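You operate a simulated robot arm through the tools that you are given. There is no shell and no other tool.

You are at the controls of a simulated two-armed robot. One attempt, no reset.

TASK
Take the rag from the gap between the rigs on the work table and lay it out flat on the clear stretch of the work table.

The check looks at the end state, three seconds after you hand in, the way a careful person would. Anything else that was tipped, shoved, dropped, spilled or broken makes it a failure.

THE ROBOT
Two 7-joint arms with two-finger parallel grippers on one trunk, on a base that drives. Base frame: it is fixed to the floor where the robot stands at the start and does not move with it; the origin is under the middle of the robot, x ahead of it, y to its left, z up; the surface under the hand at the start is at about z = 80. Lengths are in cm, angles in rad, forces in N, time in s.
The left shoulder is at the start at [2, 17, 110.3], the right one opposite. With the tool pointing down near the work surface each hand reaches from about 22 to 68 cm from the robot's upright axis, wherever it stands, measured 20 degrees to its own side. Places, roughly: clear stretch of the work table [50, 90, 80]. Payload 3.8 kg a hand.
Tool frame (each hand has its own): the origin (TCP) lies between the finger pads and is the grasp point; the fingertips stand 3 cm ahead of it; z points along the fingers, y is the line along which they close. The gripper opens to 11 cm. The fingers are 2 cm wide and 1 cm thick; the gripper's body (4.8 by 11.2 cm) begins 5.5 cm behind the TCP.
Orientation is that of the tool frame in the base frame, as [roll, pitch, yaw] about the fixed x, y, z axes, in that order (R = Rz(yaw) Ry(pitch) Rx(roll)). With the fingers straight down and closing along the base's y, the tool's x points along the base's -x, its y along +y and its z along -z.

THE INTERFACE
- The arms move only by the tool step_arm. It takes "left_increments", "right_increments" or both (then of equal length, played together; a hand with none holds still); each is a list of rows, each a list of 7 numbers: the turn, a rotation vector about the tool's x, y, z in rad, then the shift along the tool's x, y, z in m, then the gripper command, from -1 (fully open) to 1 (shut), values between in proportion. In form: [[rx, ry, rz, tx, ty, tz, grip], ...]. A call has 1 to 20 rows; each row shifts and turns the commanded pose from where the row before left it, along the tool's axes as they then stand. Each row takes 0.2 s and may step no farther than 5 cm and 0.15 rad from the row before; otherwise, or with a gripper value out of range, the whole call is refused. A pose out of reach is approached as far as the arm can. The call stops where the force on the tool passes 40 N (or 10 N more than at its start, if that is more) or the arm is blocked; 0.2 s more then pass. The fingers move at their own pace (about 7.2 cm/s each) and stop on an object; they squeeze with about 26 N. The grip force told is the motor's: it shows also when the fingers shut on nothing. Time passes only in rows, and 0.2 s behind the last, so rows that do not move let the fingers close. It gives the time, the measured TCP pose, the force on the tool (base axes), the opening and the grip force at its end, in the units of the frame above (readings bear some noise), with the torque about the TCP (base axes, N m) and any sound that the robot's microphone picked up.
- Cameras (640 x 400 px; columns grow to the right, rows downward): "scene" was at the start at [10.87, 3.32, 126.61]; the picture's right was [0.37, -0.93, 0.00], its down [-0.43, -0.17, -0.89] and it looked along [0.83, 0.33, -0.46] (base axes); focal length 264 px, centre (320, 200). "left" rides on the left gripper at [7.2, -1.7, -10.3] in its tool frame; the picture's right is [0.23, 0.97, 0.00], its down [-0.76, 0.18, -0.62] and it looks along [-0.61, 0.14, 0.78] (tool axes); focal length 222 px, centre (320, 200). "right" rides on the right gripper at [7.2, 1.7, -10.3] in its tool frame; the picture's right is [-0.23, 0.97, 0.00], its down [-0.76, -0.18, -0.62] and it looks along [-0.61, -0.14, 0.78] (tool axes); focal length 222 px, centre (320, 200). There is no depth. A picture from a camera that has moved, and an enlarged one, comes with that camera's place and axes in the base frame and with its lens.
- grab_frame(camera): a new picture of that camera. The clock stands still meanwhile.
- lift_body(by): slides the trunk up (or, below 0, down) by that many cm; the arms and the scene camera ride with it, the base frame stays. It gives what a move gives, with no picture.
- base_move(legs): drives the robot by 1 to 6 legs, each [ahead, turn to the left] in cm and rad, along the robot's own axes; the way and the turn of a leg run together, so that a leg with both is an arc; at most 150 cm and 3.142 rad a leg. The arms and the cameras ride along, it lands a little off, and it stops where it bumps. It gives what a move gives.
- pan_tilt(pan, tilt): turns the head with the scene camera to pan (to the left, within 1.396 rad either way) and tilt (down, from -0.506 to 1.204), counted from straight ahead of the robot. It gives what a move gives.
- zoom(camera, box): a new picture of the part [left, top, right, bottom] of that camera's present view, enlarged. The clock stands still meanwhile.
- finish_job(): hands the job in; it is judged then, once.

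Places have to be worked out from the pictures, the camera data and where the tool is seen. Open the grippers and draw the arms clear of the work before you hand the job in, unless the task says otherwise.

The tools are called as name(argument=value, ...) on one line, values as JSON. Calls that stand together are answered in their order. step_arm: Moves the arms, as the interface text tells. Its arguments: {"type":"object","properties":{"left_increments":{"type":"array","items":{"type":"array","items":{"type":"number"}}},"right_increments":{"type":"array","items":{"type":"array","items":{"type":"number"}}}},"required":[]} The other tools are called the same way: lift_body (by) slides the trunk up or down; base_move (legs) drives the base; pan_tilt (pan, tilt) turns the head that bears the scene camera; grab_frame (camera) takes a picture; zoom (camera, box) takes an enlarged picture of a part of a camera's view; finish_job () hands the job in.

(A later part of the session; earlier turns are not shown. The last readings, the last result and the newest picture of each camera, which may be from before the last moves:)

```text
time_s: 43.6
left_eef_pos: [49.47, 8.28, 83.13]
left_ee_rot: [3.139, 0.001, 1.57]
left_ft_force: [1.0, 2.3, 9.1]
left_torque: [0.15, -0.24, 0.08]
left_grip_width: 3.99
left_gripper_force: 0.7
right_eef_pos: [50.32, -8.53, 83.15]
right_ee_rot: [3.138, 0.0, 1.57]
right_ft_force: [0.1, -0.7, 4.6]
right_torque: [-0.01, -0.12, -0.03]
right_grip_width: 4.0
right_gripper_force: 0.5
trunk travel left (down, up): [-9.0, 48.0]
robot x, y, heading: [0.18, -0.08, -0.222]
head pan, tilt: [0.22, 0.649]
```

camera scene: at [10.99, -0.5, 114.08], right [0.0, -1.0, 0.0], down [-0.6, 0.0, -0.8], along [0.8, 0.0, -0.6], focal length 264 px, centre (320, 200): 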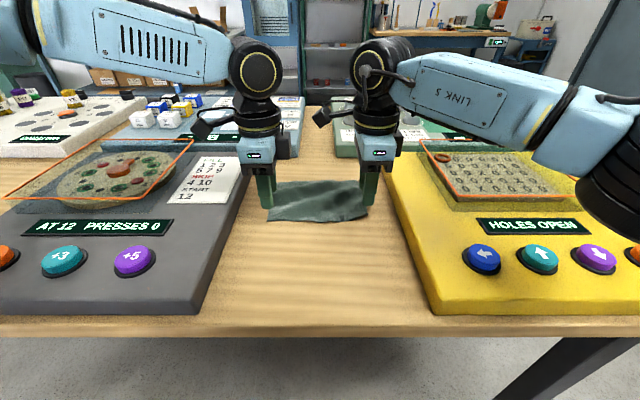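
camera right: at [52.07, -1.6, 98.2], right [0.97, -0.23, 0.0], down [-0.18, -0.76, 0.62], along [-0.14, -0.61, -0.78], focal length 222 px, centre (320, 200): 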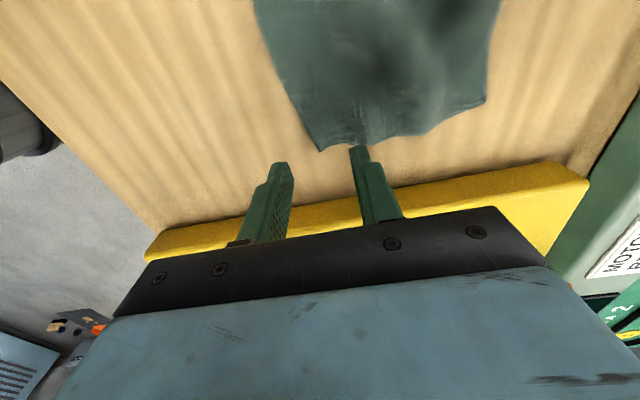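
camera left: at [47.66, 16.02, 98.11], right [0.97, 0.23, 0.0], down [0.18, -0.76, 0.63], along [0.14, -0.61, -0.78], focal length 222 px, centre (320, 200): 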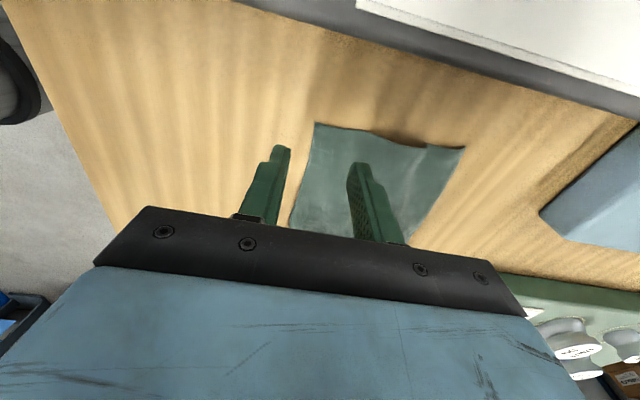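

Both fingertips touch (left 9 N, right 5 N; surface ≈80.15). Now I close both grippers gradually on the rag's edge.

step_arm(left_increments=[[0, 0, 0, 0, 0, 0, 0.4], [0, 0, 0, 0, 0, 0, 0.55], [0, 0, 0, 0, 0, 0, 0.7], [0, 0, 0, 0, 0, 0, 0.85], [0, 0, 0, 0, 0, 0, 1], [0, 0, 0, 0, 0, 0, 1], [0, 0, 0, 0, 0, 0, 1]], right_increments=[[0, 0, 0, 0, 0, 0, 0.4], [0, 0, 0, 0, 0, 0, 0.55], [0, 0, 0, 0, 0, 0, 0.7], [0, 0, 0, 0, 0, 0, 0.85], [0, 0, 0, 0, 0, 0, 1], [0, 0, 0, 0, 0, 0, 1], [0, 0, 0, 0, 0, 0, 1]])

zoom(camera="scene", box=[240, 160, 400, 260])

zoom(camera="left", box=[220, 80, 480, 250])

zoom(camera="right", box=[200, 80, 460, 250])

```text
time_s: 45.2
left_eef_pos: [49.4, 8.14, 83.18]
left_ee_rot: [3.137, 0.0, 1.572]
left_ft_force: [2.9, -0.3, 12.1]
left_torque: [0.06, -0.2, -0.03]
left_grip_width: 0.23
left_gripper_force: 25.7
right_eef_pos: [50.3, -8.63, 83.24]
right_ee_rot: [3.138, 0.0, 1.569]
right_ft_force: [2.3, -4.0, 22.4]
right_torque: [-0.18, -0.17, 0.0]
right_grip_width: 0.5
right_gripper_force: 26.2
trunk travel left (down, up): [-9.0, 48.0]
robot x, y, heading: [-0.19, 0.03, -0.218]
head pan, tilt: [0.22, 0.649]
```

```text
4.00 times, centred on (320, 210) of scene
camera zoom: at [10.82, -0.53, 114.11], right [0.0, -1.0, 0.0], down [-0.6, 0.0, -0.8], along [0.8, 0.0, -0.6], focal length 1057 px, centre (320, 160)
```

zoom: 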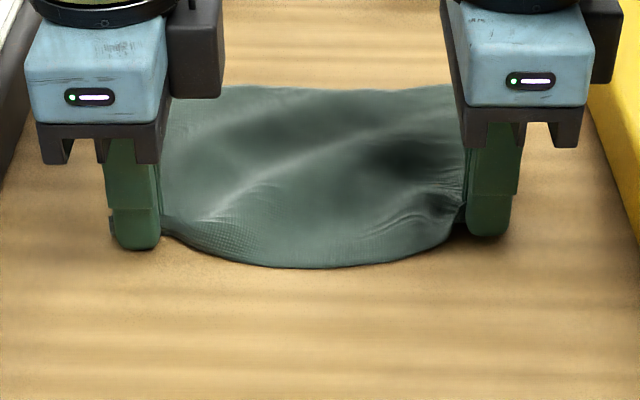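

```text
2.35 times, centred on (350, 165) of left
camera zoom: at [47.7, 15.4, 93.54], right [0.97, 0.23, 0.0], down [0.18, -0.76, 0.62], along [0.14, -0.61, -0.78], focal length 523 px, centre (249, 282)
```

zoom: 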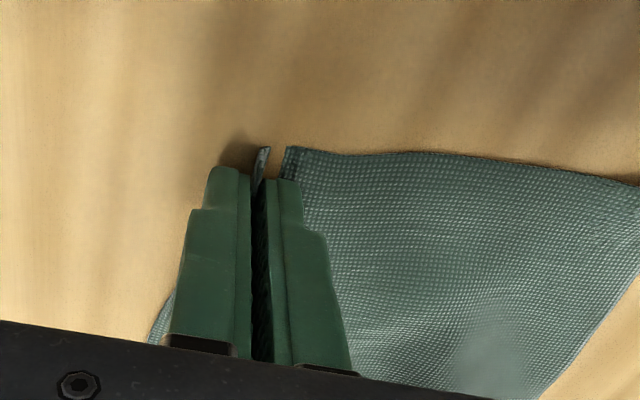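

```text
2.35 times, centred on (330, 165) of right
camera zoom: at [52.03, -1.32, 93.7], right [0.97, -0.23, 0.0], down [-0.18, -0.76, 0.62], along [-0.14, -0.61, -0.78], focal length 523 px, centre (296, 282)
```

zoom: 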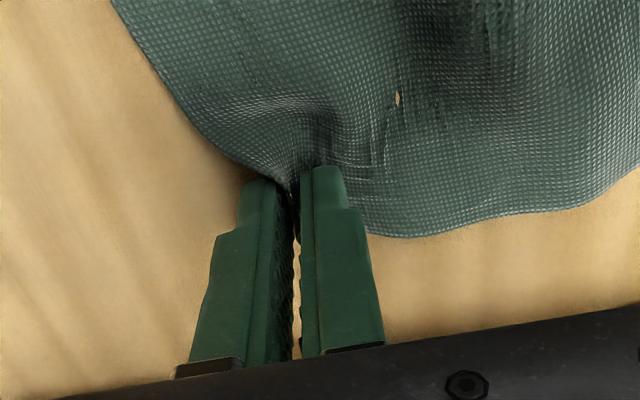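

Both grippers pinched the edge (0.23 and 0.5 cm between the pads). I lift both a few centimetres slowly and check that the rag follows.

step_arm(left_increments=[[0, 0, 0, 0, 0, -0.01, 1], [0, 0, 0, 0, 0, -0.015, 1], [0, 0, 0, 0, 0, -0.02, 1], [0, 0, 0, 0, 0, -0.02, 1], [0, 0, 0, 0, 0, 0, 1]], right_increments=[[0, 0, 0, 0, 0, -0.01, 1], [0, 0, 0, 0, 0, -0.015, 1], [0, 0, 0, 0, 0, -0.02, 1], [0, 0, 0, 0, 0, -0.02, 1], [0, 0, 0, 0, 0, 0, 1]])

zoom(camera="scene", box=[220, 120, 420, 260])

grab_frame(camera="left")

grab_frame(camera="right")

```text
time_s: 46.4
left_eef_pos: [49.6, 8.29, 89.57]
left_ee_rot: [3.141, 0.002, 1.571]
left_ft_force: [-0.6, -0.5, 0.3]
left_torque: [-0.05, -0.02, 0.01]
left_grip_width: 0.25
left_gripper_force: 26.6
right_eef_pos: [50.63, -8.5, 89.55]
right_ee_rot: [-3.14, -0.001, 1.571]
right_ft_force: [0.4, 0.3, -0.2]
right_torque: [0.01, 0.02, -0.01]
right_grip_width: 0.2
right_gripper_force: 26.0
trunk travel left (down, up): [-9.0, 48.0]
robot x, y, heading: [-0.13, 0.14, -0.217]
head pan, tilt: [0.22, 0.649]
```

```text
2.86 times, centred on (320, 190) of scene
camera zoom: at [11.0, -0.5, 114.07], right [0.0, -1.0, 0.0], down [-0.6, 0.0, -0.8], along [0.8, 0.0, -0.6], focal length 755 px, centre (320, 229)
```

zoom: 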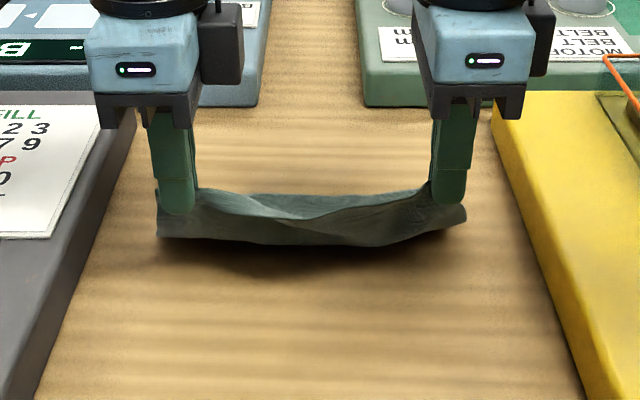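

```text
taken
camera left: at [47.85, 15.5, 99.93], right [0.97, 0.23, 0.0], down [0.18, -0.76, 0.62], along [0.14, -0.61, -0.78], focal length 222 px, centre (320, 200)
```

left: 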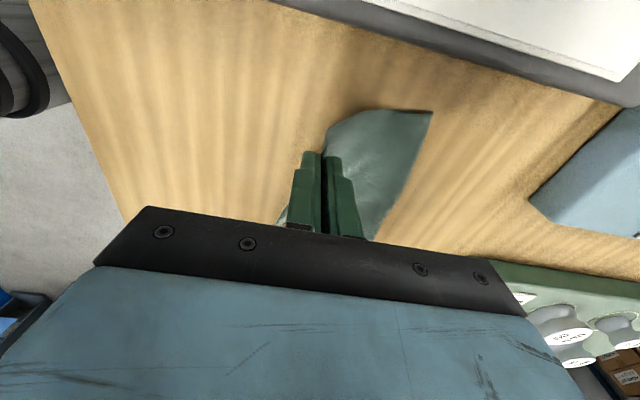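

```text
taken
camera right: at [52.19, -1.2, 99.97], right [0.97, -0.23, 0.0], down [-0.18, -0.76, 0.62], along [-0.14, -0.61, -0.78], focal length 222 px, centre (320, 200)
```

right: 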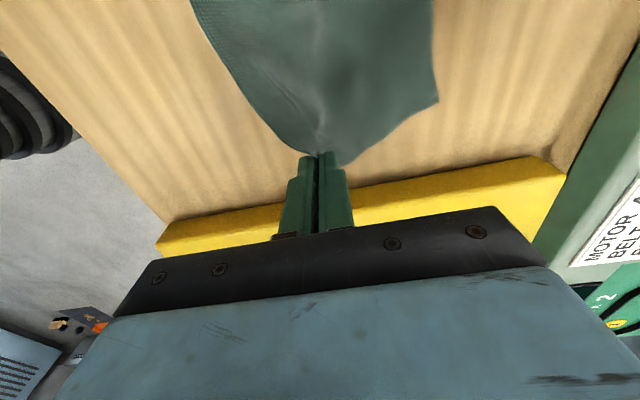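

The rag is held at both corners and follows. I lift further: arms up 8 cm, then the trunk up 16 cm, and look at how it hangs.

step_arm(left_increments=[[0, 0, 0, 0, 0, -0.02, 1], [0, 0, 0, 0, 0, -0.03, 1], [0, 0, 0, 0, 0, -0.03, 1], [0, 0, 0, 0, 0, 0, 1]], right_increments=[[0, 0, 0, 0, 0, -0.02, 1], [0, 0, 0, 0, 0, -0.03, 1], [0, 0, 0, 0, 0, -0.03, 1], [0, 0, 0, 0, 0, 0, 1]])

lift_body(by=16)

grab_frame(camera="scene")

zoom(camera="scene", box=[220, 100, 420, 240])

```text
time_s: 47.4
left_eef_pos: [49.63, 8.41, 97.38]
left_ee_rot: [-3.139, 0.002, 1.569]
left_ft_force: [0.8, -0.1, -0.1]
left_torque: [-0.02, 0.04, 0.02]
left_grip_width: 0.23
left_gripper_force: 26.3
right_eef_pos: [50.6, -8.45, 97.67]
right_ee_rot: [-3.141, -0.001, 1.57]
right_ft_force: [0.2, -0.2, 0.3]
right_torque: [-0.01, 0.02, 0.0]
right_grip_width: 0.17
right_gripper_force: 26.2
trunk travel left (down, up): [-9.0, 48.0]
robot x, y, heading: [-0.22, 0.09, -0.217]
head pan, tilt: [0.22, 0.649]
```

```text
time_s: 49.2
left_eef_pos: [49.59, 8.31, 113.44]
left_ee_rot: [3.141, 0.002, 1.57]
left_ft_force: [0.8, 0.3, -0.6]
left_torque: [-0.01, -0.03, -0.01]
left_grip_width: 0.25
left_gripper_force: 26.0
right_eef_pos: [50.5, -8.48, 113.55]
right_ee_rot: [-3.141, -0.001, 1.571]
right_ft_force: [0.2, 0.2, -0.4]
right_torque: [0.02, 0.0, 0.01]
right_grip_width: 0.21
right_gripper_force: 26.3
trunk travel left (down, up): [-25.0, 32.0]
robot x, y, heading: [-0.14, 0.19, -0.223]
head pan, tilt: [0.22, 0.649]
```

```text
taken
camera scene: at [11.01, -0.49, 130.06], right [0.0, -1.0, 0.0], down [-0.6, 0.0, -0.8], along [0.8, 0.0, -0.6], focal length 264 px, centre (320, 200)
```

scene: 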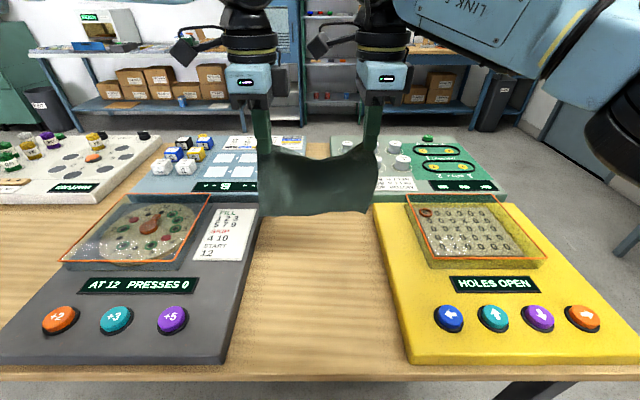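

```text
2.86 times, centred on (320, 170) of scene
camera zoom: at [11.01, -0.49, 130.06], right [0.0, -1.0, 0.0], down [-0.6, 0.0, -0.8], along [0.8, 0.0, -0.6], focal length 755 px, centre (320, 286)
```

zoom: 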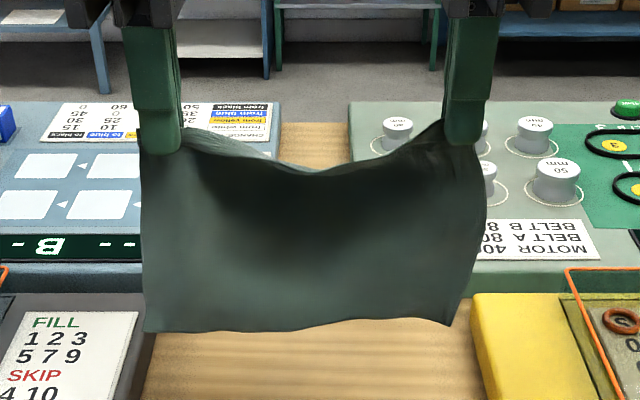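

The rag hangs cleanly from both hands with just a little slack. Before driving I look to the left side for obstacles.

pan_tilt(pan=1.39, tilt=0.35)

grab_frame(camera="scene")

```text
time_s: 50.6
left_eef_pos: [49.57, 8.34, 113.35]
left_ee_rot: [-3.141, 0.003, 1.569]
left_ft_force: [-0.3, 0.4, 0.5]
left_torque: [-0.01, 0.0, 0.0]
left_grip_width: 0.23
left_gripper_force: 25.7
right_eef_pos: [50.52, -8.44, 113.6]
right_ee_rot: [-3.141, -0.001, 1.569]
right_ft_force: [0.6, 0.7, -0.4]
right_torque: [0.01, -0.01, 0.0]
right_grip_width: 0.2
right_gripper_force: 25.9
trunk travel left (down, up): [-25.0, 32.0]
robot x, y, heading: [-0.23, 0.53, -0.22]
head pan, tilt: [1.389, 0.351]
```

```text
taken
camera scene: at [5.96, 8.07, 132.78], right [0.92, -0.39, 0.0], down [-0.13, -0.32, -0.94], along [0.37, 0.86, -0.34], focal length 264 px, centre (320, 200)
```

scene: 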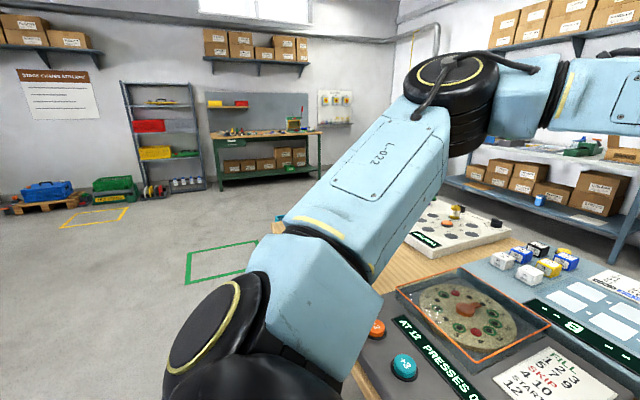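

The left side is open floor. I back up 20 cm first and check.

base_move(legs=[[-20, 0]])

pan_tilt(pan=0.22, tilt=0.6)

grab_frame(camera="scene")

```text
time_s: 52.2
left_eef_pos: [30.28, 12.72, 113.54]
left_ee_rot: [3.137, 0.002, 1.571]
left_ft_force: [0.9, -0.2, 0.2]
left_torque: [-0.01, -0.05, 0.0]
left_grip_width: 0.26
left_gripper_force: 26.1
right_eef_pos: [31.16, -4.04, 113.66]
right_ee_rot: [3.141, 0.0, 1.57]
right_ft_force: [-0.3, 0.1, -0.6]
right_torque: [0.01, -0.02, 0.0]
right_grip_width: 0.19
right_gripper_force: 25.8
trunk travel left (down, up): [-25.0, 32.0]
robot x, y, heading: [-19.24, 4.02, -0.221]
head pan, tilt: [1.389, 0.351]
```

```text
time_s: 53.5
left_eef_pos: [30.2, 12.58, 113.32]
left_ee_rot: [-3.14, 0.001, 1.572]
left_ft_force: [-0.2, -0.6, -0.1]
left_torque: [0.0, -0.05, 0.02]
left_grip_width: 0.24
left_gripper_force: 26.5
right_eef_pos: [31.13, -4.25, 113.53]
right_ee_rot: [-3.141, -0.001, 1.569]
right_ft_force: [-1.0, 0.6, 0.8]
right_torque: [0.01, 0.04, -0.01]
right_grip_width: 0.19
right_gripper_force: 25.5
trunk travel left (down, up): [-25.0, 32.0]
robot x, y, heading: [-19.05, 3.99, -0.221]
head pan, tilt: [0.22, 0.6]
```

```text
taken
camera scene: at [-8.15, 3.82, 130.5], right [0.0, -1.0, 0.0], down [-0.56, 0.0, -0.83], along [0.83, 0.0, -0.56], focal length 264 px, centre (320, 200)
```

scene: 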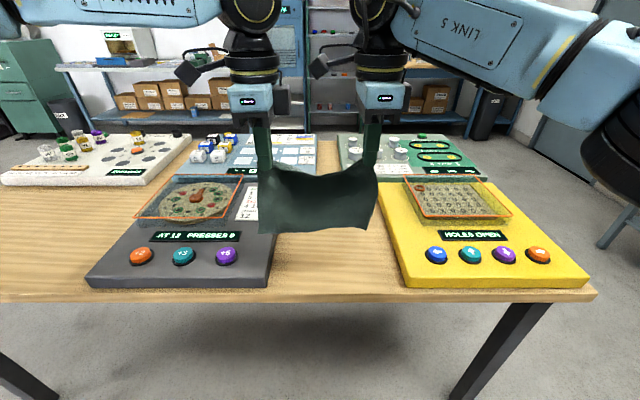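

All good, rag steady. Now I turn left about 1.79 rad to face along the table (+y).

base_move(legs=[[0, 1.79]])

grab_frame(camera="scene")

```text
time_s: 58.3
left_eef_pos: [-38.17, 51.1, 113.41]
left_ee_rot: [-3.141, 0.002, -2.925]
left_ft_force: [-0.2, 0.1, -0.6]
left_torque: [0.03, -0.02, -0.03]
left_grip_width: 0.26
left_gripper_force: 25.3
right_eef_pos: [-21.85, 55.46, 113.61]
right_ee_rot: [3.141, 0.0, -2.927]
right_ft_force: [0.4, -0.1, 0.0]
right_torque: [0.01, 0.01, -0.06]
right_grip_width: 0.18
right_gripper_force: 26.5
trunk travel left (down, up): [-25.0, 32.0]
robot x, y, heading: [-19.42, 4.59, 1.567]
head pan, tilt: [0.22, 0.6]
```

```text
taken
camera scene: at [-20.94, 15.01, 130.5], right [0.98, 0.21, 0.0], down [0.12, -0.55, -0.83], along [-0.18, 0.81, -0.56], focal length 264 px, centre (320, 200)
```

scene: 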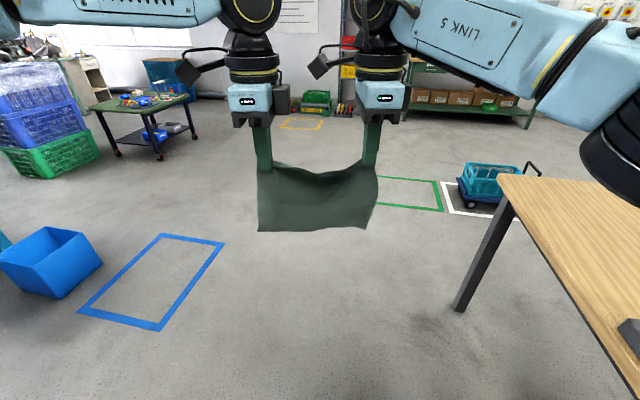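

Open floor ahead. I drive 90 cm along the table.

base_move(legs=[[90, 0]])

grab_frame(camera="scene")

```text
time_s: 63.0
left_eef_pos: [-37.94, 141.32, 113.36]
left_ee_rot: [-3.141, 0.001, -2.921]
left_ft_force: [-0.5, -0.4, -0.2]
left_torque: [0.0, -0.02, -0.06]
left_grip_width: 0.25
left_gripper_force: 25.6
right_eef_pos: [-21.87, 145.99, 113.59]
right_ee_rot: [3.141, -0.001, -2.923]
right_ft_force: [0.2, 0.5, -0.1]
right_torque: [0.01, -0.02, -0.01]
right_grip_width: 0.19
right_gripper_force: 25.3
trunk travel left (down, up): [-25.0, 32.0]
robot x, y, heading: [-19.4, 94.78, 1.572]
head pan, tilt: [0.22, 0.6]
```

```text
taken
camera scene: at [-20.76, 105.46, 130.5], right [0.98, 0.22, 0.0], down [0.12, -0.55, -0.82], along [-0.18, 0.81, -0.57], focal length 264 px, centre (320, 200)
```

scene: 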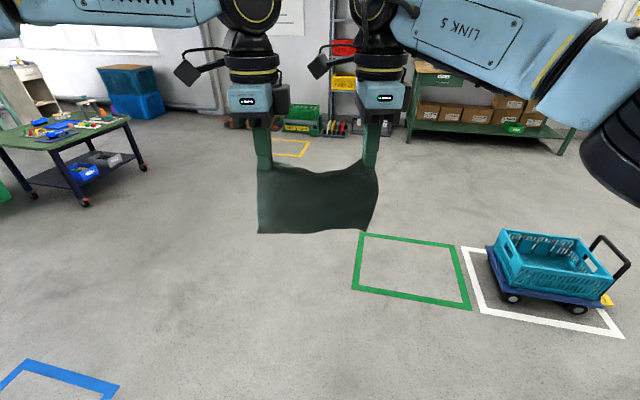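

Now I turn back to the right by 1.79 rad to face the clear stretch.

base_move(legs=[[0, -1.79]])

grab_frame(camera="scene")

```text
time_s: 67.8
left_eef_pos: [30.53, 102.58, 113.37]
left_ee_rot: [3.141, 0.002, 1.561]
left_ft_force: [-1.0, 0.0, -0.1]
left_torque: [-0.01, 0.0, 0.03]
left_grip_width: 0.24
left_gripper_force: 26.2
right_eef_pos: [31.23, 85.72, 113.7]
right_ee_rot: [3.141, 0.001, 1.56]
right_ft_force: [-0.8, 0.3, -1.0]
right_torque: [0.02, 0.0, 0.01]
right_grip_width: 0.18
right_gripper_force: 26.2
trunk travel left (down, up): [-25.0, 32.0]
robot x, y, heading: [-19.26, 94.73, -0.23]
head pan, tilt: [0.22, 0.6]
```

```text
taken
camera scene: at [-7.96, 94.13, 130.5], right [-0.01, -1.0, 0.0], down [-0.56, 0.01, -0.83], along [0.83, -0.01, -0.56], focal length 264 px, centre (320, 200)
```

scene: 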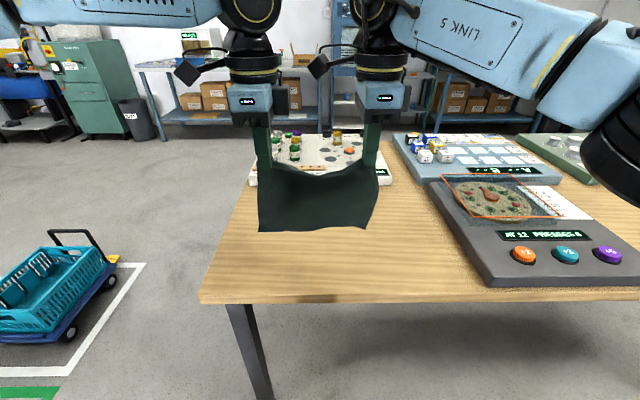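

I'm facing the clear stretch (x 28–75, y 54–120), with the near-left table leg at about [31, 115]. I tilt the head down to see the base footprint relative to that leg before driving forward.

pan_tilt(pan=0.3, tilt=1.2)

grab_frame(camera="scene")

```text
time_s: 68.8
left_eef_pos: [30.45, 102.61, 113.39]
left_ee_rot: [3.141, 0.002, 1.562]
left_ft_force: [-0.1, 0.8, 0.6]
left_torque: [0.03, 0.02, 0.01]
left_grip_width: 0.23
left_gripper_force: 25.6
right_eef_pos: [31.26, 85.74, 113.61]
right_ee_rot: [3.141, -0.002, 1.561]
right_ft_force: [-0.3, 0.3, -0.8]
right_torque: [0.0, 0.02, 0.02]
right_grip_width: 0.19
right_gripper_force: 26.2
trunk travel left (down, up): [-25.0, 32.0]
robot x, y, heading: [-19.42, 94.85, -0.229]
head pan, tilt: [0.3, 1.201]
```

```text
taken
camera scene: at [-11.21, 94.62, 126.04], right [0.07, -1.0, 0.0], down [-0.93, -0.07, -0.36], along [0.36, 0.03, -0.93], focal length 264 px, centre (320, 200)
```

scene: 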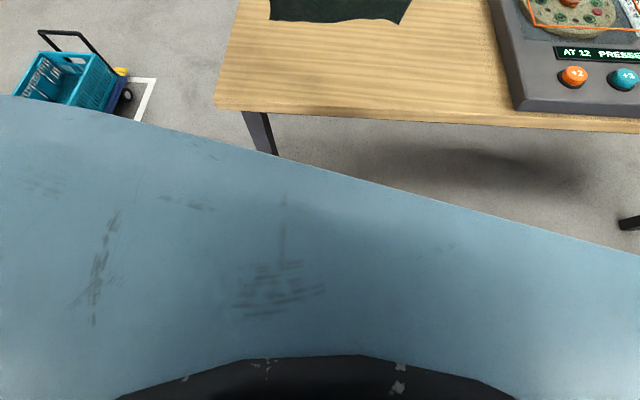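

The chest blocks the view of the base, so to keep well clear of the leg I'll stand a bit further right (robot at about [1.5, 79]). I'll turn left, reverse 16 cm, turn back, then approach straight.

base_move(legs=[[0, 0.72], [-16.1, 0], [0, -0.72]])

pan_tilt(pan=0.22, tilt=0.6)

grab_frame(camera="scene")

```text
time_s: 74.0
left_eef_pos: [16.19, 95.0, 113.5]
left_ee_rot: [3.141, 0.002, 1.562]
left_ft_force: [0.8, 0.0, -0.1]
left_torque: [0.02, 0.01, 0.02]
left_grip_width: 0.24
left_gripper_force: 26.6
right_eef_pos: [17.04, 78.11, 113.61]
right_ee_rot: [3.141, -0.001, 1.563]
right_ft_force: [0.5, -0.7, -0.6]
right_torque: [-0.01, 0.01, 0.03]
right_grip_width: 0.19
right_gripper_force: 25.8
trunk travel left (down, up): [-25.0, 32.0]
robot x, y, heading: [-33.48, 87.05, -0.228]
head pan, tilt: [0.3, 1.201]
```

```text
time_s: 75.0
left_eef_pos: [16.3, 94.93, 113.47]
left_ee_rot: [-3.141, 0.002, 1.562]
left_ft_force: [0.2, -0.4, -0.3]
left_torque: [0.03, -0.02, 0.02]
left_grip_width: 0.26
left_gripper_force: 26.9
right_eef_pos: [16.92, 78.14, 113.59]
right_ee_rot: [-3.141, 0.002, 1.562]
right_ft_force: [-0.3, 0.9, -0.7]
right_torque: [0.0, 0.01, 0.02]
right_grip_width: 0.18
right_gripper_force: 26.2
trunk travel left (down, up): [-25.0, 32.0]
robot x, y, heading: [-32.96, 87.07, -0.227]
head pan, tilt: [0.22, 0.6]
```

```text
taken
camera scene: at [-22.17, 86.5, 130.49], right [-0.01, -1.0, 0.0], down [-0.57, 0.0, -0.82], along [0.82, -0.01, -0.57], focal length 264 px, centre (320, 200)
```

scene: 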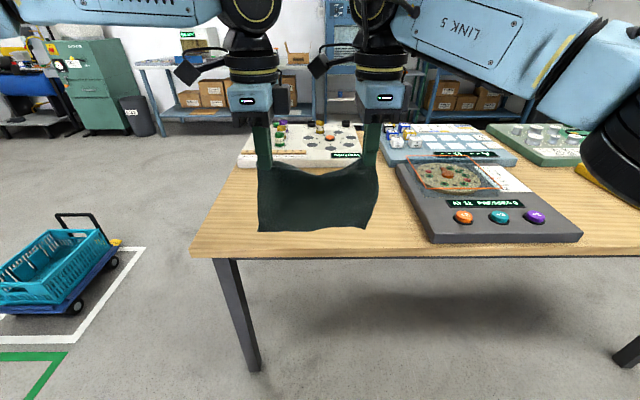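

Leg confirmed at about [32, 116], well clear of my path. I drive 36 cm forward to the final spot.

base_move(legs=[[36, 0]])

grab_frame(camera="scene")

```text
time_s: 77.3
left_eef_pos: [51.47, 86.9, 113.49]
left_ee_rot: [-3.141, 0.002, 1.563]
left_ft_force: [0.4, -0.3, 0.5]
left_torque: [0.01, 0.01, 0.03]
left_grip_width: 0.25
left_gripper_force: 26.3
right_eef_pos: [52.27, 70.16, 113.54]
right_ee_rot: [-3.141, 0.001, 1.562]
right_ft_force: [-0.2, -0.3, 0.2]
right_torque: [0.02, 0.01, 0.05]
right_grip_width: 0.21
right_gripper_force: 26.1
trunk travel left (down, up): [-25.0, 32.0]
robot x, y, heading: [2.16, 79.1, -0.222]
head pan, tilt: [0.22, 0.6]
```

```text
taken
camera scene: at [12.97, 78.38, 130.49], right [-0.01, -1.0, 0.0], down [-0.57, 0.0, -0.82], along [0.82, -0.01, -0.57], focal length 264 px, centre (320, 200)
```

scene: 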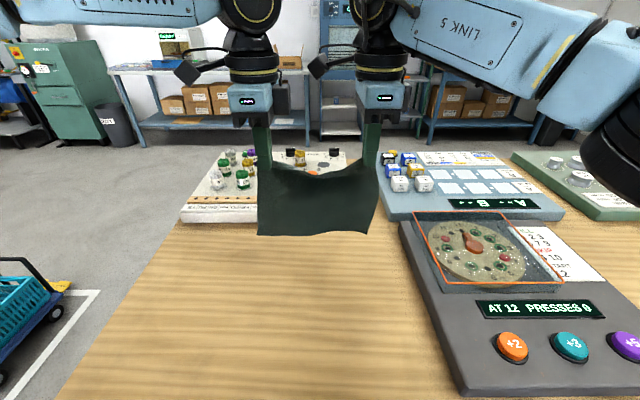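

Arrived with the rag steady over the clear stretch. I stretch it slightly (0.3 cm each side) and check the forces and its shape.

step_arm(left_increments=[[0, 0, 0, 0.003, 0, 0, 1], [0, 0, 0, 0, 0, 0, 1]], right_increments=[[0, 0, 0, -0.003, 0, 0, 1], [0, 0, 0, 0, 0, 0, 1]])

zoom(camera="scene", box=[220, 110, 420, 250])

grab_frame(camera="right")

grab_frame(camera="left")

```text
time_s: 77.9
left_eef_pos: [51.38, 87.39, 113.44]
left_ee_rot: [-3.141, 0.003, 1.564]
left_ft_force: [0.6, -0.7, 0.1]
left_torque: [-0.03, -0.02, 0.01]
left_grip_width: 0.21
left_gripper_force: 26.0
right_eef_pos: [52.19, 69.85, 113.7]
right_ee_rot: [-3.141, 0.0, 1.565]
right_ft_force: [-0.2, 0.5, -0.6]
right_torque: [-0.02, -0.03, 0.04]
right_grip_width: 0.2
right_gripper_force: 26.0
trunk travel left (down, up): [-25.0, 32.0]
robot x, y, heading: [1.74, 79.11, -0.229]
head pan, tilt: [0.22, 0.6]
```

```text
2.86 times, centred on (320, 180) of scene
camera zoom: at [12.91, 78.4, 130.5], right [-0.01, -1.0, 0.0], down [-0.56, 0.0, -0.83], along [0.83, -0.01, -0.56], focal length 755 px, centre (320, 257)
```

zoom: 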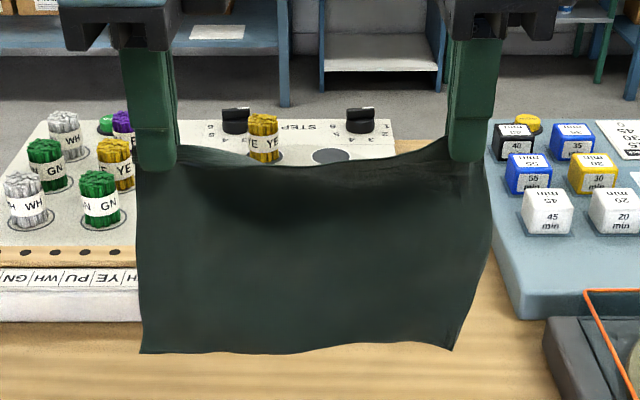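

```text
taken
camera right: at [53.93, 77.09, 124.04], right [0.97, -0.23, 0.0], down [-0.18, -0.76, 0.62], along [-0.15, -0.61, -0.78], focal length 222 px, centre (320, 200)
```

right: 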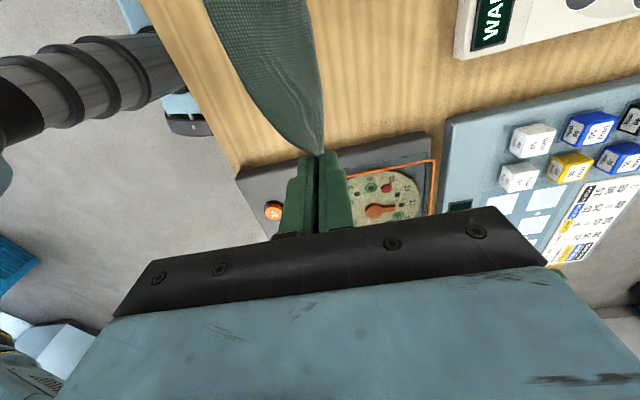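

```text
taken
camera left: at [49.73, 94.47, 123.85], right [0.98, 0.22, 0.0], down [0.17, -0.76, 0.62], along [0.14, -0.61, -0.78], focal length 222 px, centre (320, 200)
```

left: 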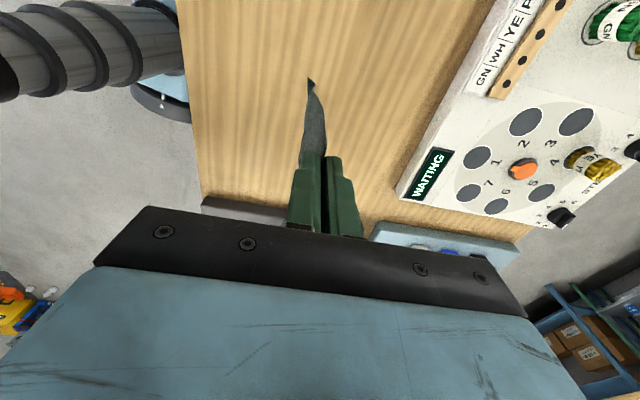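

Held well with only a slight sag. I move both hands 5 cm forward, then lower the trunk 14 cm so that the rag's bottom edge ends just above the table.

step_arm(left_increments=[[0, 0, 0, 0, 0.025, 0, 1], [0, 0, 0, 0, 0.025, 0, 1], [0, 0, 0, 0, 0, 0, 1]], right_increments=[[0, 0, 0, 0, 0.025, 0, 1], [0, 0, 0, 0, 0.025, 0, 1], [0, 0, 0, 0, 0, 0, 1]])

lift_body(by=-13)

grab_frame(camera="scene")

grab_frame(camera="right")

grab_frame(camera="left")

```text
time_s: 78.7
left_eef_pos: [56.14, 87.51, 113.35]
left_ee_rot: [3.14, 0.002, 1.563]
left_ft_force: [0.0, 0.3, -0.6]
left_torque: [0.01, 0.03, 0.0]
left_grip_width: 0.25
left_gripper_force: 25.7
left hand out of reach, approached as far as the arm can: row 2
right_eef_pos: [56.16, 69.7, 113.77]
right_ee_rot: [3.141, 0.0, 1.562]
right_ft_force: [0.0, 0.3, -0.4]
right_torque: [0.02, 0.04, 0.0]
right_grip_width: 0.21
right_gripper_force: 26.2
right hand out of reach, approached as far as the arm can: row 2
trunk travel left (down, up): [-25.0, 32.0]
robot x, y, heading: [2.06, 79.13, -0.225]
head pan, tilt: [0.22, 0.6]
```

```text
time_s: 80.3
left_eef_pos: [56.21, 87.48, 100.28]
left_ee_rot: [3.138, 0.003, 1.562]
left_ft_force: [0.3, -0.2, 0.5]
left_torque: [0.01, 0.01, 0.01]
left_grip_width: 0.26
left_gripper_force: 26.3
right_eef_pos: [56.08, 69.72, 100.88]
right_ee_rot: [-3.141, 0.001, 1.563]
right_ft_force: [0.7, -0.1, -0.4]
right_torque: [-0.02, 0.02, 0.05]
right_grip_width: 0.2
right_gripper_force: 26.8
trunk travel left (down, up): [-12.0, 45.0]
robot x, y, heading: [1.79, 78.89, -0.223]
head pan, tilt: [0.22, 0.6]
```

```text
taken
camera scene: at [12.9, 78.4, 117.51], right [-0.01, -1.0, 0.0], down [-0.56, 0.0, -0.83], along [0.83, -0.01, -0.56], focal length 264 px, centre (320, 200)
```

scene: 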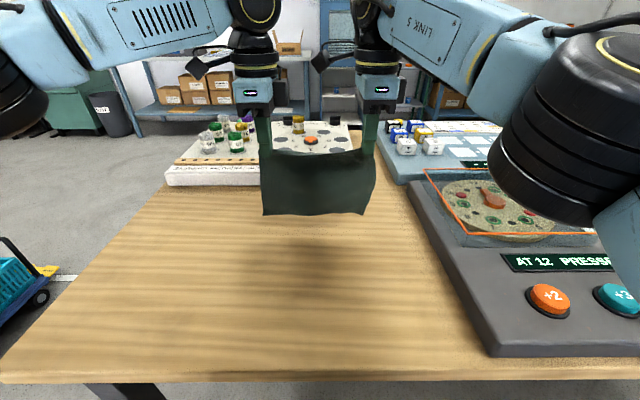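

```text
taken
camera right: at [57.92, 76.97, 111.19], right [0.97, -0.23, 0.0], down [-0.18, -0.76, 0.62], along [-0.15, -0.61, -0.78], focal length 222 px, centre (320, 200)
```

right: 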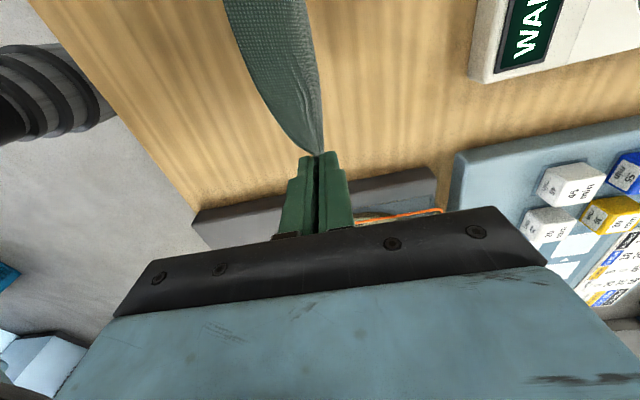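

```text
taken
camera left: at [54.51, 94.8, 110.76], right [0.98, 0.22, 0.0], down [0.17, -0.76, 0.63], along [0.14, -0.61, -0.78], focal length 222 px, centre (320, 200)
```

left: 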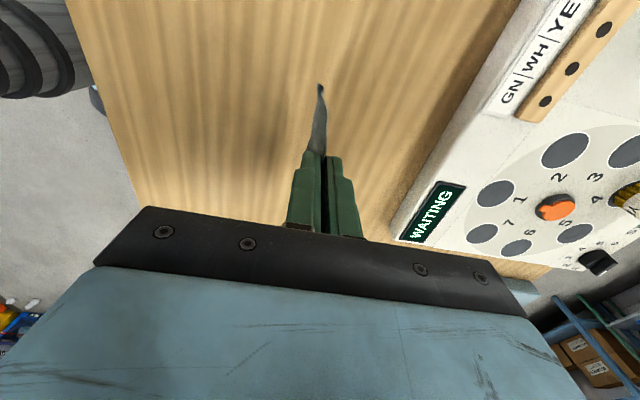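

The rag's bottom edge is at about z 85 and hangs straight. I now lower it and, as the far edge touches, draw both hands back toward the robot (first half of the laying motion), then check.

step_arm(left_increments=[[0, 0, 0, 0, 0, 0.02, 1], [0, 0, 0, 0, -0.004, 0.017, 1], [0, 0, 0, 0, -0.009, 0.01, 1], [0, 0, 0, 0, -0.01, 0.003, 1], [0, 0, 0, 0, -0.01, 0.005, 1], [0, 0, 0, 0, -0.015, 0.009, 1], [0, 0, 0, 0, -0.015, 0.01, 1], [0, 0, 0, 0, -0.01, 0.01, 1], [0, 0, 0, 0, -0.01, 0.01, 1], [0, 0, 0, 0, 0, 0, 1]], right_increments=[[0, 0, 0, 0, 0, 0.023, 1], [0, 0, 0, 0, -0.004, 0.019, 1], [0, 0, 0, 0, -0.009, 0.01, 1], [0, 0, 0, 0, -0.01, 0.003, 1], [0, 0, 0, 0, -0.01, 0.005, 1], [0, 0, 0, 0, -0.015, 0.009, 1], [0, 0, 0, 0, -0.015, 0.01, 1], [0, 0, 0, 0, -0.01, 0.01, 1], [0, 0, 0, 0, -0.01, 0.01, 1], [0, 0, 0, 0, 0, 0, 1]])

grab_frame(camera="scene")

grab_frame(camera="left")

grab_frame(camera="right")

```text
time_s: 82.5
left_eef_pos: [47.83, 87.65, 90.87]
left_ee_rot: [3.14, 0.003, 1.565]
left_ft_force: [-0.7, 0.3, 0.8]
left_torque: [0.01, 0.05, 0.01]
left_grip_width: 0.24
left_gripper_force: 25.9
right_eef_pos: [47.74, 69.78, 90.84]
right_ee_rot: [3.141, 0.0, 1.564]
right_ft_force: [0.1, 0.8, -1.2]
right_torque: [0.02, 0.02, 0.04]
right_grip_width: 0.21
right_gripper_force: 26.0
trunk travel left (down, up): [-12.0, 45.0]
robot x, y, heading: [2.1, 78.81, -0.228]
head pan, tilt: [0.22, 0.6]
```

```text
taken
camera scene: at [12.91, 78.4, 117.5], right [-0.01, -1.0, 0.0], down [-0.56, 0.0, -0.83], along [0.83, -0.01, -0.56], focal length 264 px, centre (320, 200)
```

scene: 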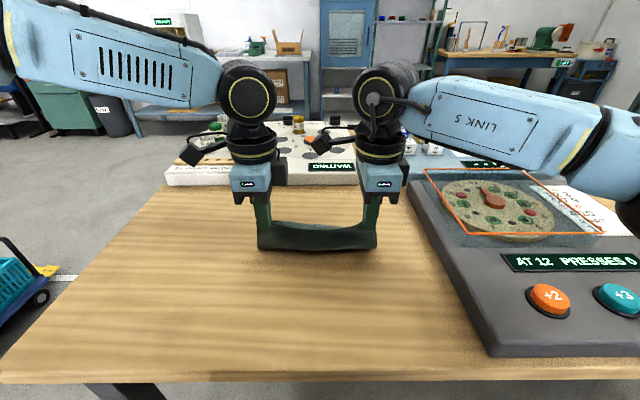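

```text
taken
camera left: at [46.21, 94.84, 101.32], right [0.98, 0.22, 0.0], down [0.17, -0.76, 0.63], along [0.14, -0.61, -0.78], focal length 222 px, centre (320, 200)
```

left: 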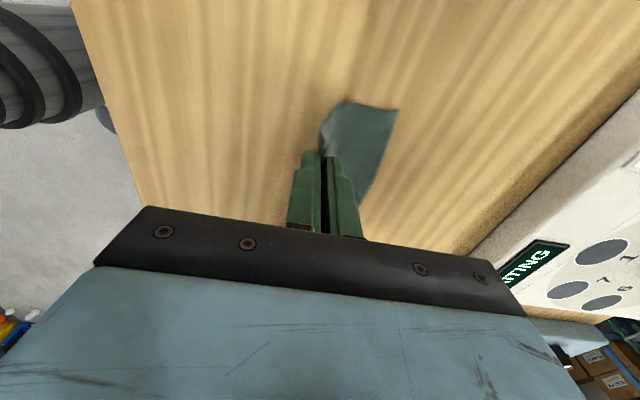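

```text
taken
camera right: at [49.62, 77.02, 101.26], right [0.97, -0.23, 0.0], down [-0.18, -0.76, 0.62], along [-0.15, -0.61, -0.78], focal length 222 px, centre (320, 200)
```

right: 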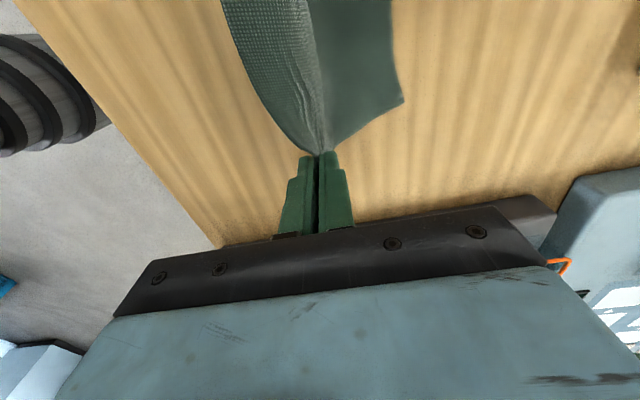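

The far part is now lying on the table on the far side of the hands. I zoom in to see how the cloth bulges between the hands.

zoom(camera="scene", box=[230, 180, 410, 280])

zoom(camera="right", box=[180, 0, 460, 175])

zoom(camera="left", box=[240, 80, 440, 205])

```text
3.56 times, centred on (320, 230) of scene
camera zoom: at [12.91, 78.4, 117.5], right [-0.01, -1.0, 0.0], down [-0.56, 0.0, -0.83], along [0.83, -0.01, -0.56], focal length 940 px, centre (320, 93)
```

zoom: 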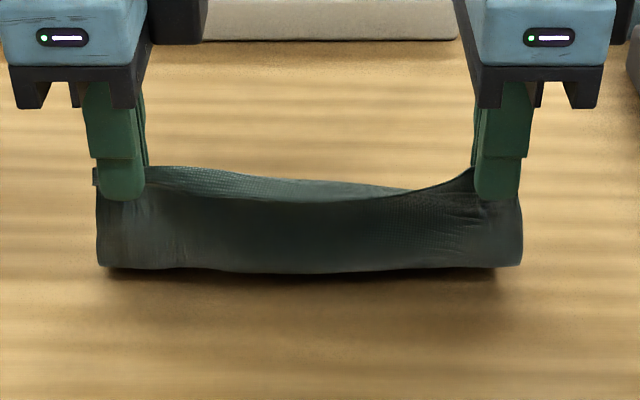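

```text
2.29 times, centred on (320, 88) of right
camera zoom: at [49.62, 77.02, 101.26], right [0.97, -0.23, 0.0], down [-0.18, -0.76, 0.62], along [-0.15, -0.61, -0.78], focal length 508 px, centre (320, 457)
```

zoom: 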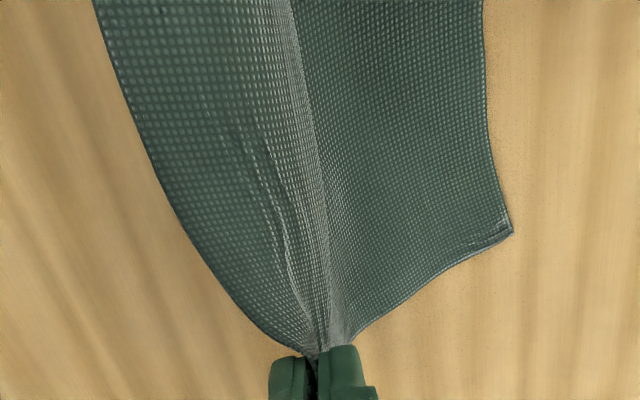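

```text
3.20 times, centred on (340, 142) of left
camera zoom: at [46.21, 94.84, 101.32], right [0.98, 0.22, 0.0], down [0.17, -0.76, 0.63], along [0.14, -0.61, -0.78], focal length 711 px, centre (256, 384)
```

zoom: 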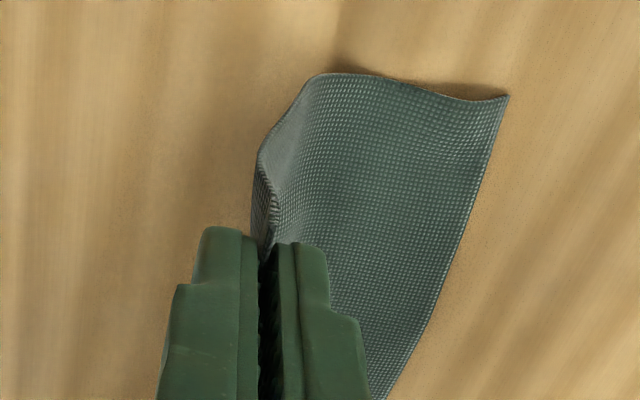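

Between the hands the near edge seems to form a loose ribbon leaning back over the crest, because there is still slack along it. I stretch the rag a little more, watching the side forces.

step_arm(left_increments=[[0, 0, 0, 0.002, 0, 0, 1], [0, 0, 0, 0, 0, 0, 1], [0, 0, 0, 0.002, 0, 0, 1], [0, 0, 0, 0, 0, 0, 1]], right_increments=[[0, 0, 0, -0.002, 0, 0, 1], [0, 0, 0, 0, 0, 0, 1], [0, 0, 0, -0.002, 0, 0, 1], [0, 0, 0, 0, 0, 0, 1]])

zoom(camera="scene", box=[230, 180, 410, 280])

zoom(camera="right", box=[180, 0, 460, 175])

```text
time_s: 83.5
left_eef_pos: [47.79, 87.92, 91.04]
left_ee_rot: [3.141, 0.005, 1.564]
left_ft_force: [-0.6, -5.0, -0.8]
left_torque: [-0.09, -0.01, 0.04]
left_grip_width: 0.27
left_gripper_force: 26.2
right_eef_pos: [47.93, 69.53, 90.87]
right_ee_rot: [3.14, 0.0, 1.564]
right_ft_force: [0.8, 4.8, -0.1]
right_torque: [0.18, -0.01, -0.01]
right_grip_width: 0.19
right_gripper_force: 25.9
trunk travel left (down, up): [-12.0, 45.0]
robot x, y, heading: [1.8, 78.88, -0.224]
head pan, tilt: [0.22, 0.6]
```

```text
3.56 times, centred on (320, 230) of scene
camera zoom: at [12.91, 78.4, 117.5], right [-0.01, -1.0, 0.0], down [-0.56, 0.0, -0.83], along [0.83, -0.01, -0.56], focal length 940 px, centre (320, 93)
```

zoom: 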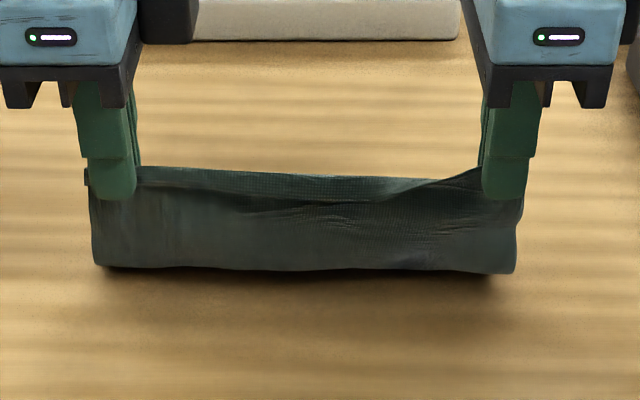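

```text
2.29 times, centred on (320, 88) of right
camera zoom: at [49.62, 76.66, 101.29], right [0.97, -0.23, 0.0], down [-0.18, -0.76, 0.62], along [-0.15, -0.61, -0.78], focal length 508 px, centre (320, 457)
```

zoom: 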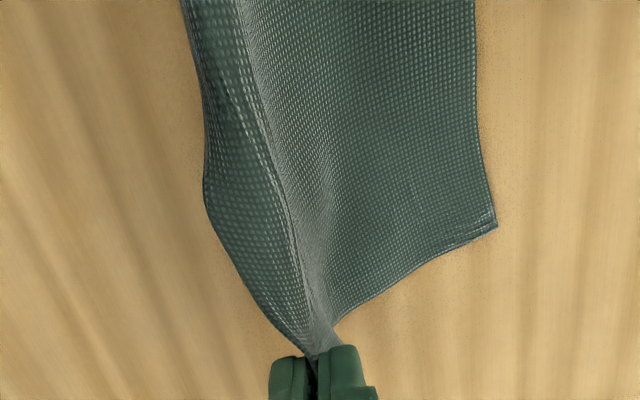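

Now the near edge is taut (about 5 N) and its flap falls toward the robot side, which is what I want for laying. I continue drawing back and down while tilting the fingers forward (tips toward +x) so the pinched edge will release nearly flat — first half of it.

step_arm(left_increments=[[-0.07, 0, 0, 0, -0.0086, 0.0076, 1], [-0.07, 0, 0, 0, -0.00858, 0.00662, 1], [-0.07, 0, 0, 0, -0.00905, 0.0062, 1], [-0.07, 0, 0, 0, -0.00939, 0.00567, 1], [-0.07, 0, 0, 0, -0.01007, 0.00605, 1], [0, 0, 0, 0, 0, 0, 1]], right_increments=[[-0.07, 0, 0, 0, -0.0086, 0.0076, 1], [-0.07, 0, 0, 0, -0.00858, 0.00662, 1], [-0.07, 0, 0, 0, -0.00905, 0.0062, 1], [-0.07, 0, 0, 0, -0.00939, 0.00567, 1], [-0.07, 0, 0, 0, -0.01007, 0.00605, 1], [0, 0, 0, 0, 0, 0, 1]])

grab_frame(camera="scene")

zoom(camera="right", box=[180, 0, 460, 175])

zoom(camera="left", box=[200, 20, 480, 195])

```text
time_s: 84.9
left_eef_pos: [43.75, 88.16, 87.11]
left_ee_rot: [2.788, 0.005, 1.563]
left_ft_force: [-0.7, -4.6, 0.6]
left_torque: [-0.13, 0.03, -0.05]
left_grip_width: 0.23
left_gripper_force: 25.9
right_eef_pos: [43.85, 69.45, 86.97]
right_ee_rot: [2.792, 0.0, 1.564]
right_ft_force: [0.4, 5.2, -0.1]
right_torque: [0.16, 0.06, 0.08]
right_grip_width: 0.18
right_gripper_force: 26.4
trunk travel left (down, up): [-12.0, 45.0]
robot x, y, heading: [1.58, 78.88, -0.228]
head pan, tilt: [0.22, 0.6]
```

```text
taken
camera scene: at [12.91, 78.4, 117.5], right [-0.01, -1.0, 0.0], down [-0.56, 0.0, -0.83], along [0.83, -0.01, -0.56], focal length 264 px, centre (320, 200)
```

scene: 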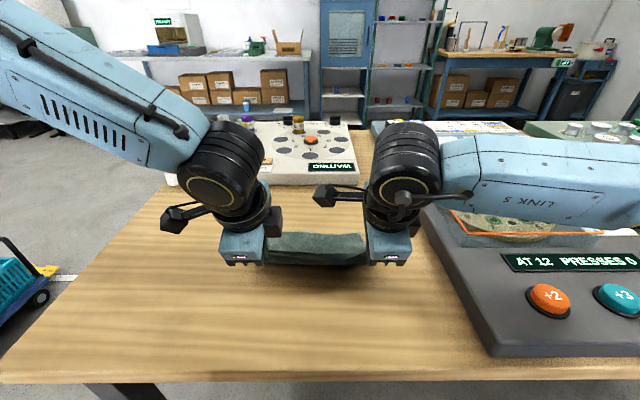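

```text
2.29 times, centred on (320, 88) of right
camera zoom: at [41.9, 76.67, 97.33], right [0.91, -0.23, 0.33], down [-0.39, -0.76, 0.52], along [0.13, -0.61, -0.78], focal length 508 px, centre (320, 457)
```

zoom: 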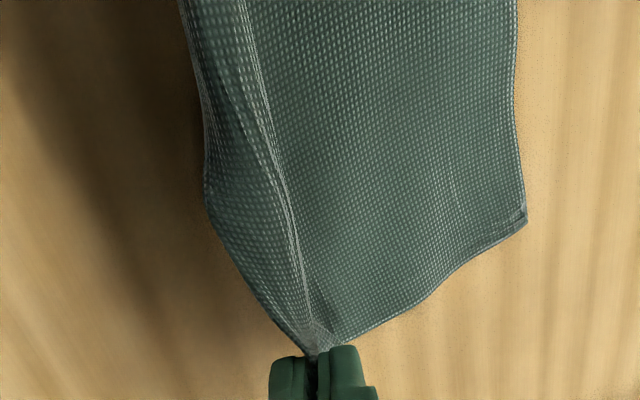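

```text
2.29 times, centred on (340, 108) of left
camera zoom: at [38.65, 95.3, 96.31], right [0.92, 0.22, 0.34], down [-0.05, -0.76, 0.65], along [0.4, -0.61, -0.68], focal length 508 px, centre (274, 411)
```

zoom: 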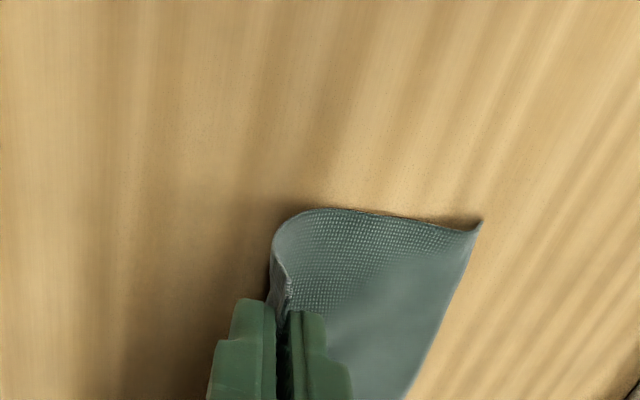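

Laying is going well: the rag lies flat up to close to the hands. The right forearm is getting low over the grey rig, so before continuing I look that way to check the clearance.

pan_tilt(pan=-0.55, tilt=0.55)

grab_frame(camera="scene")

```text
time_s: 86.0
left_eef_pos: [43.86, 88.06, 87.15]
left_ee_rot: [2.789, 0.003, 1.564]
left_ft_force: [-0.1, -5.2, -0.1]
left_torque: [-0.09, 0.02, -0.06]
left_grip_width: 0.26
left_gripper_force: 25.7
right_eef_pos: [43.9, 69.42, 86.97]
right_ee_rot: [2.791, 0.0, 1.563]
right_ft_force: [-0.6, 4.9, 0.2]
right_torque: [0.12, 0.02, 0.04]
right_grip_width: 0.17
right_gripper_force: 26.5
trunk travel left (down, up): [-12.0, 45.0]
robot x, y, heading: [1.69, 79.0, -0.23]
head pan, tilt: [-0.55, 0.55]
```

```text
taken
camera scene: at [10.48, 72.17, 117.95], right [-0.7, -0.71, 0.0], down [-0.37, 0.37, -0.85], along [0.61, -0.6, -0.52], focal length 264 px, centre (320, 200)
```

scene: 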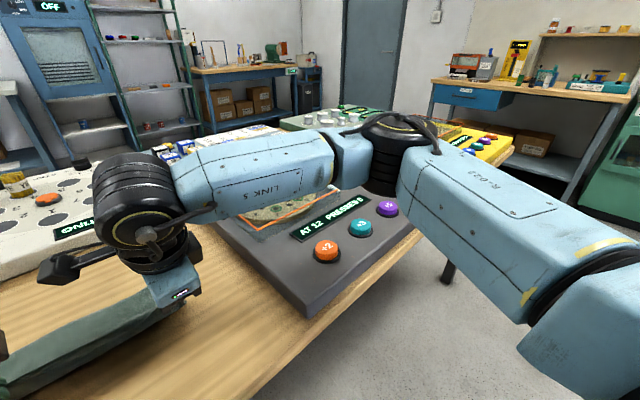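

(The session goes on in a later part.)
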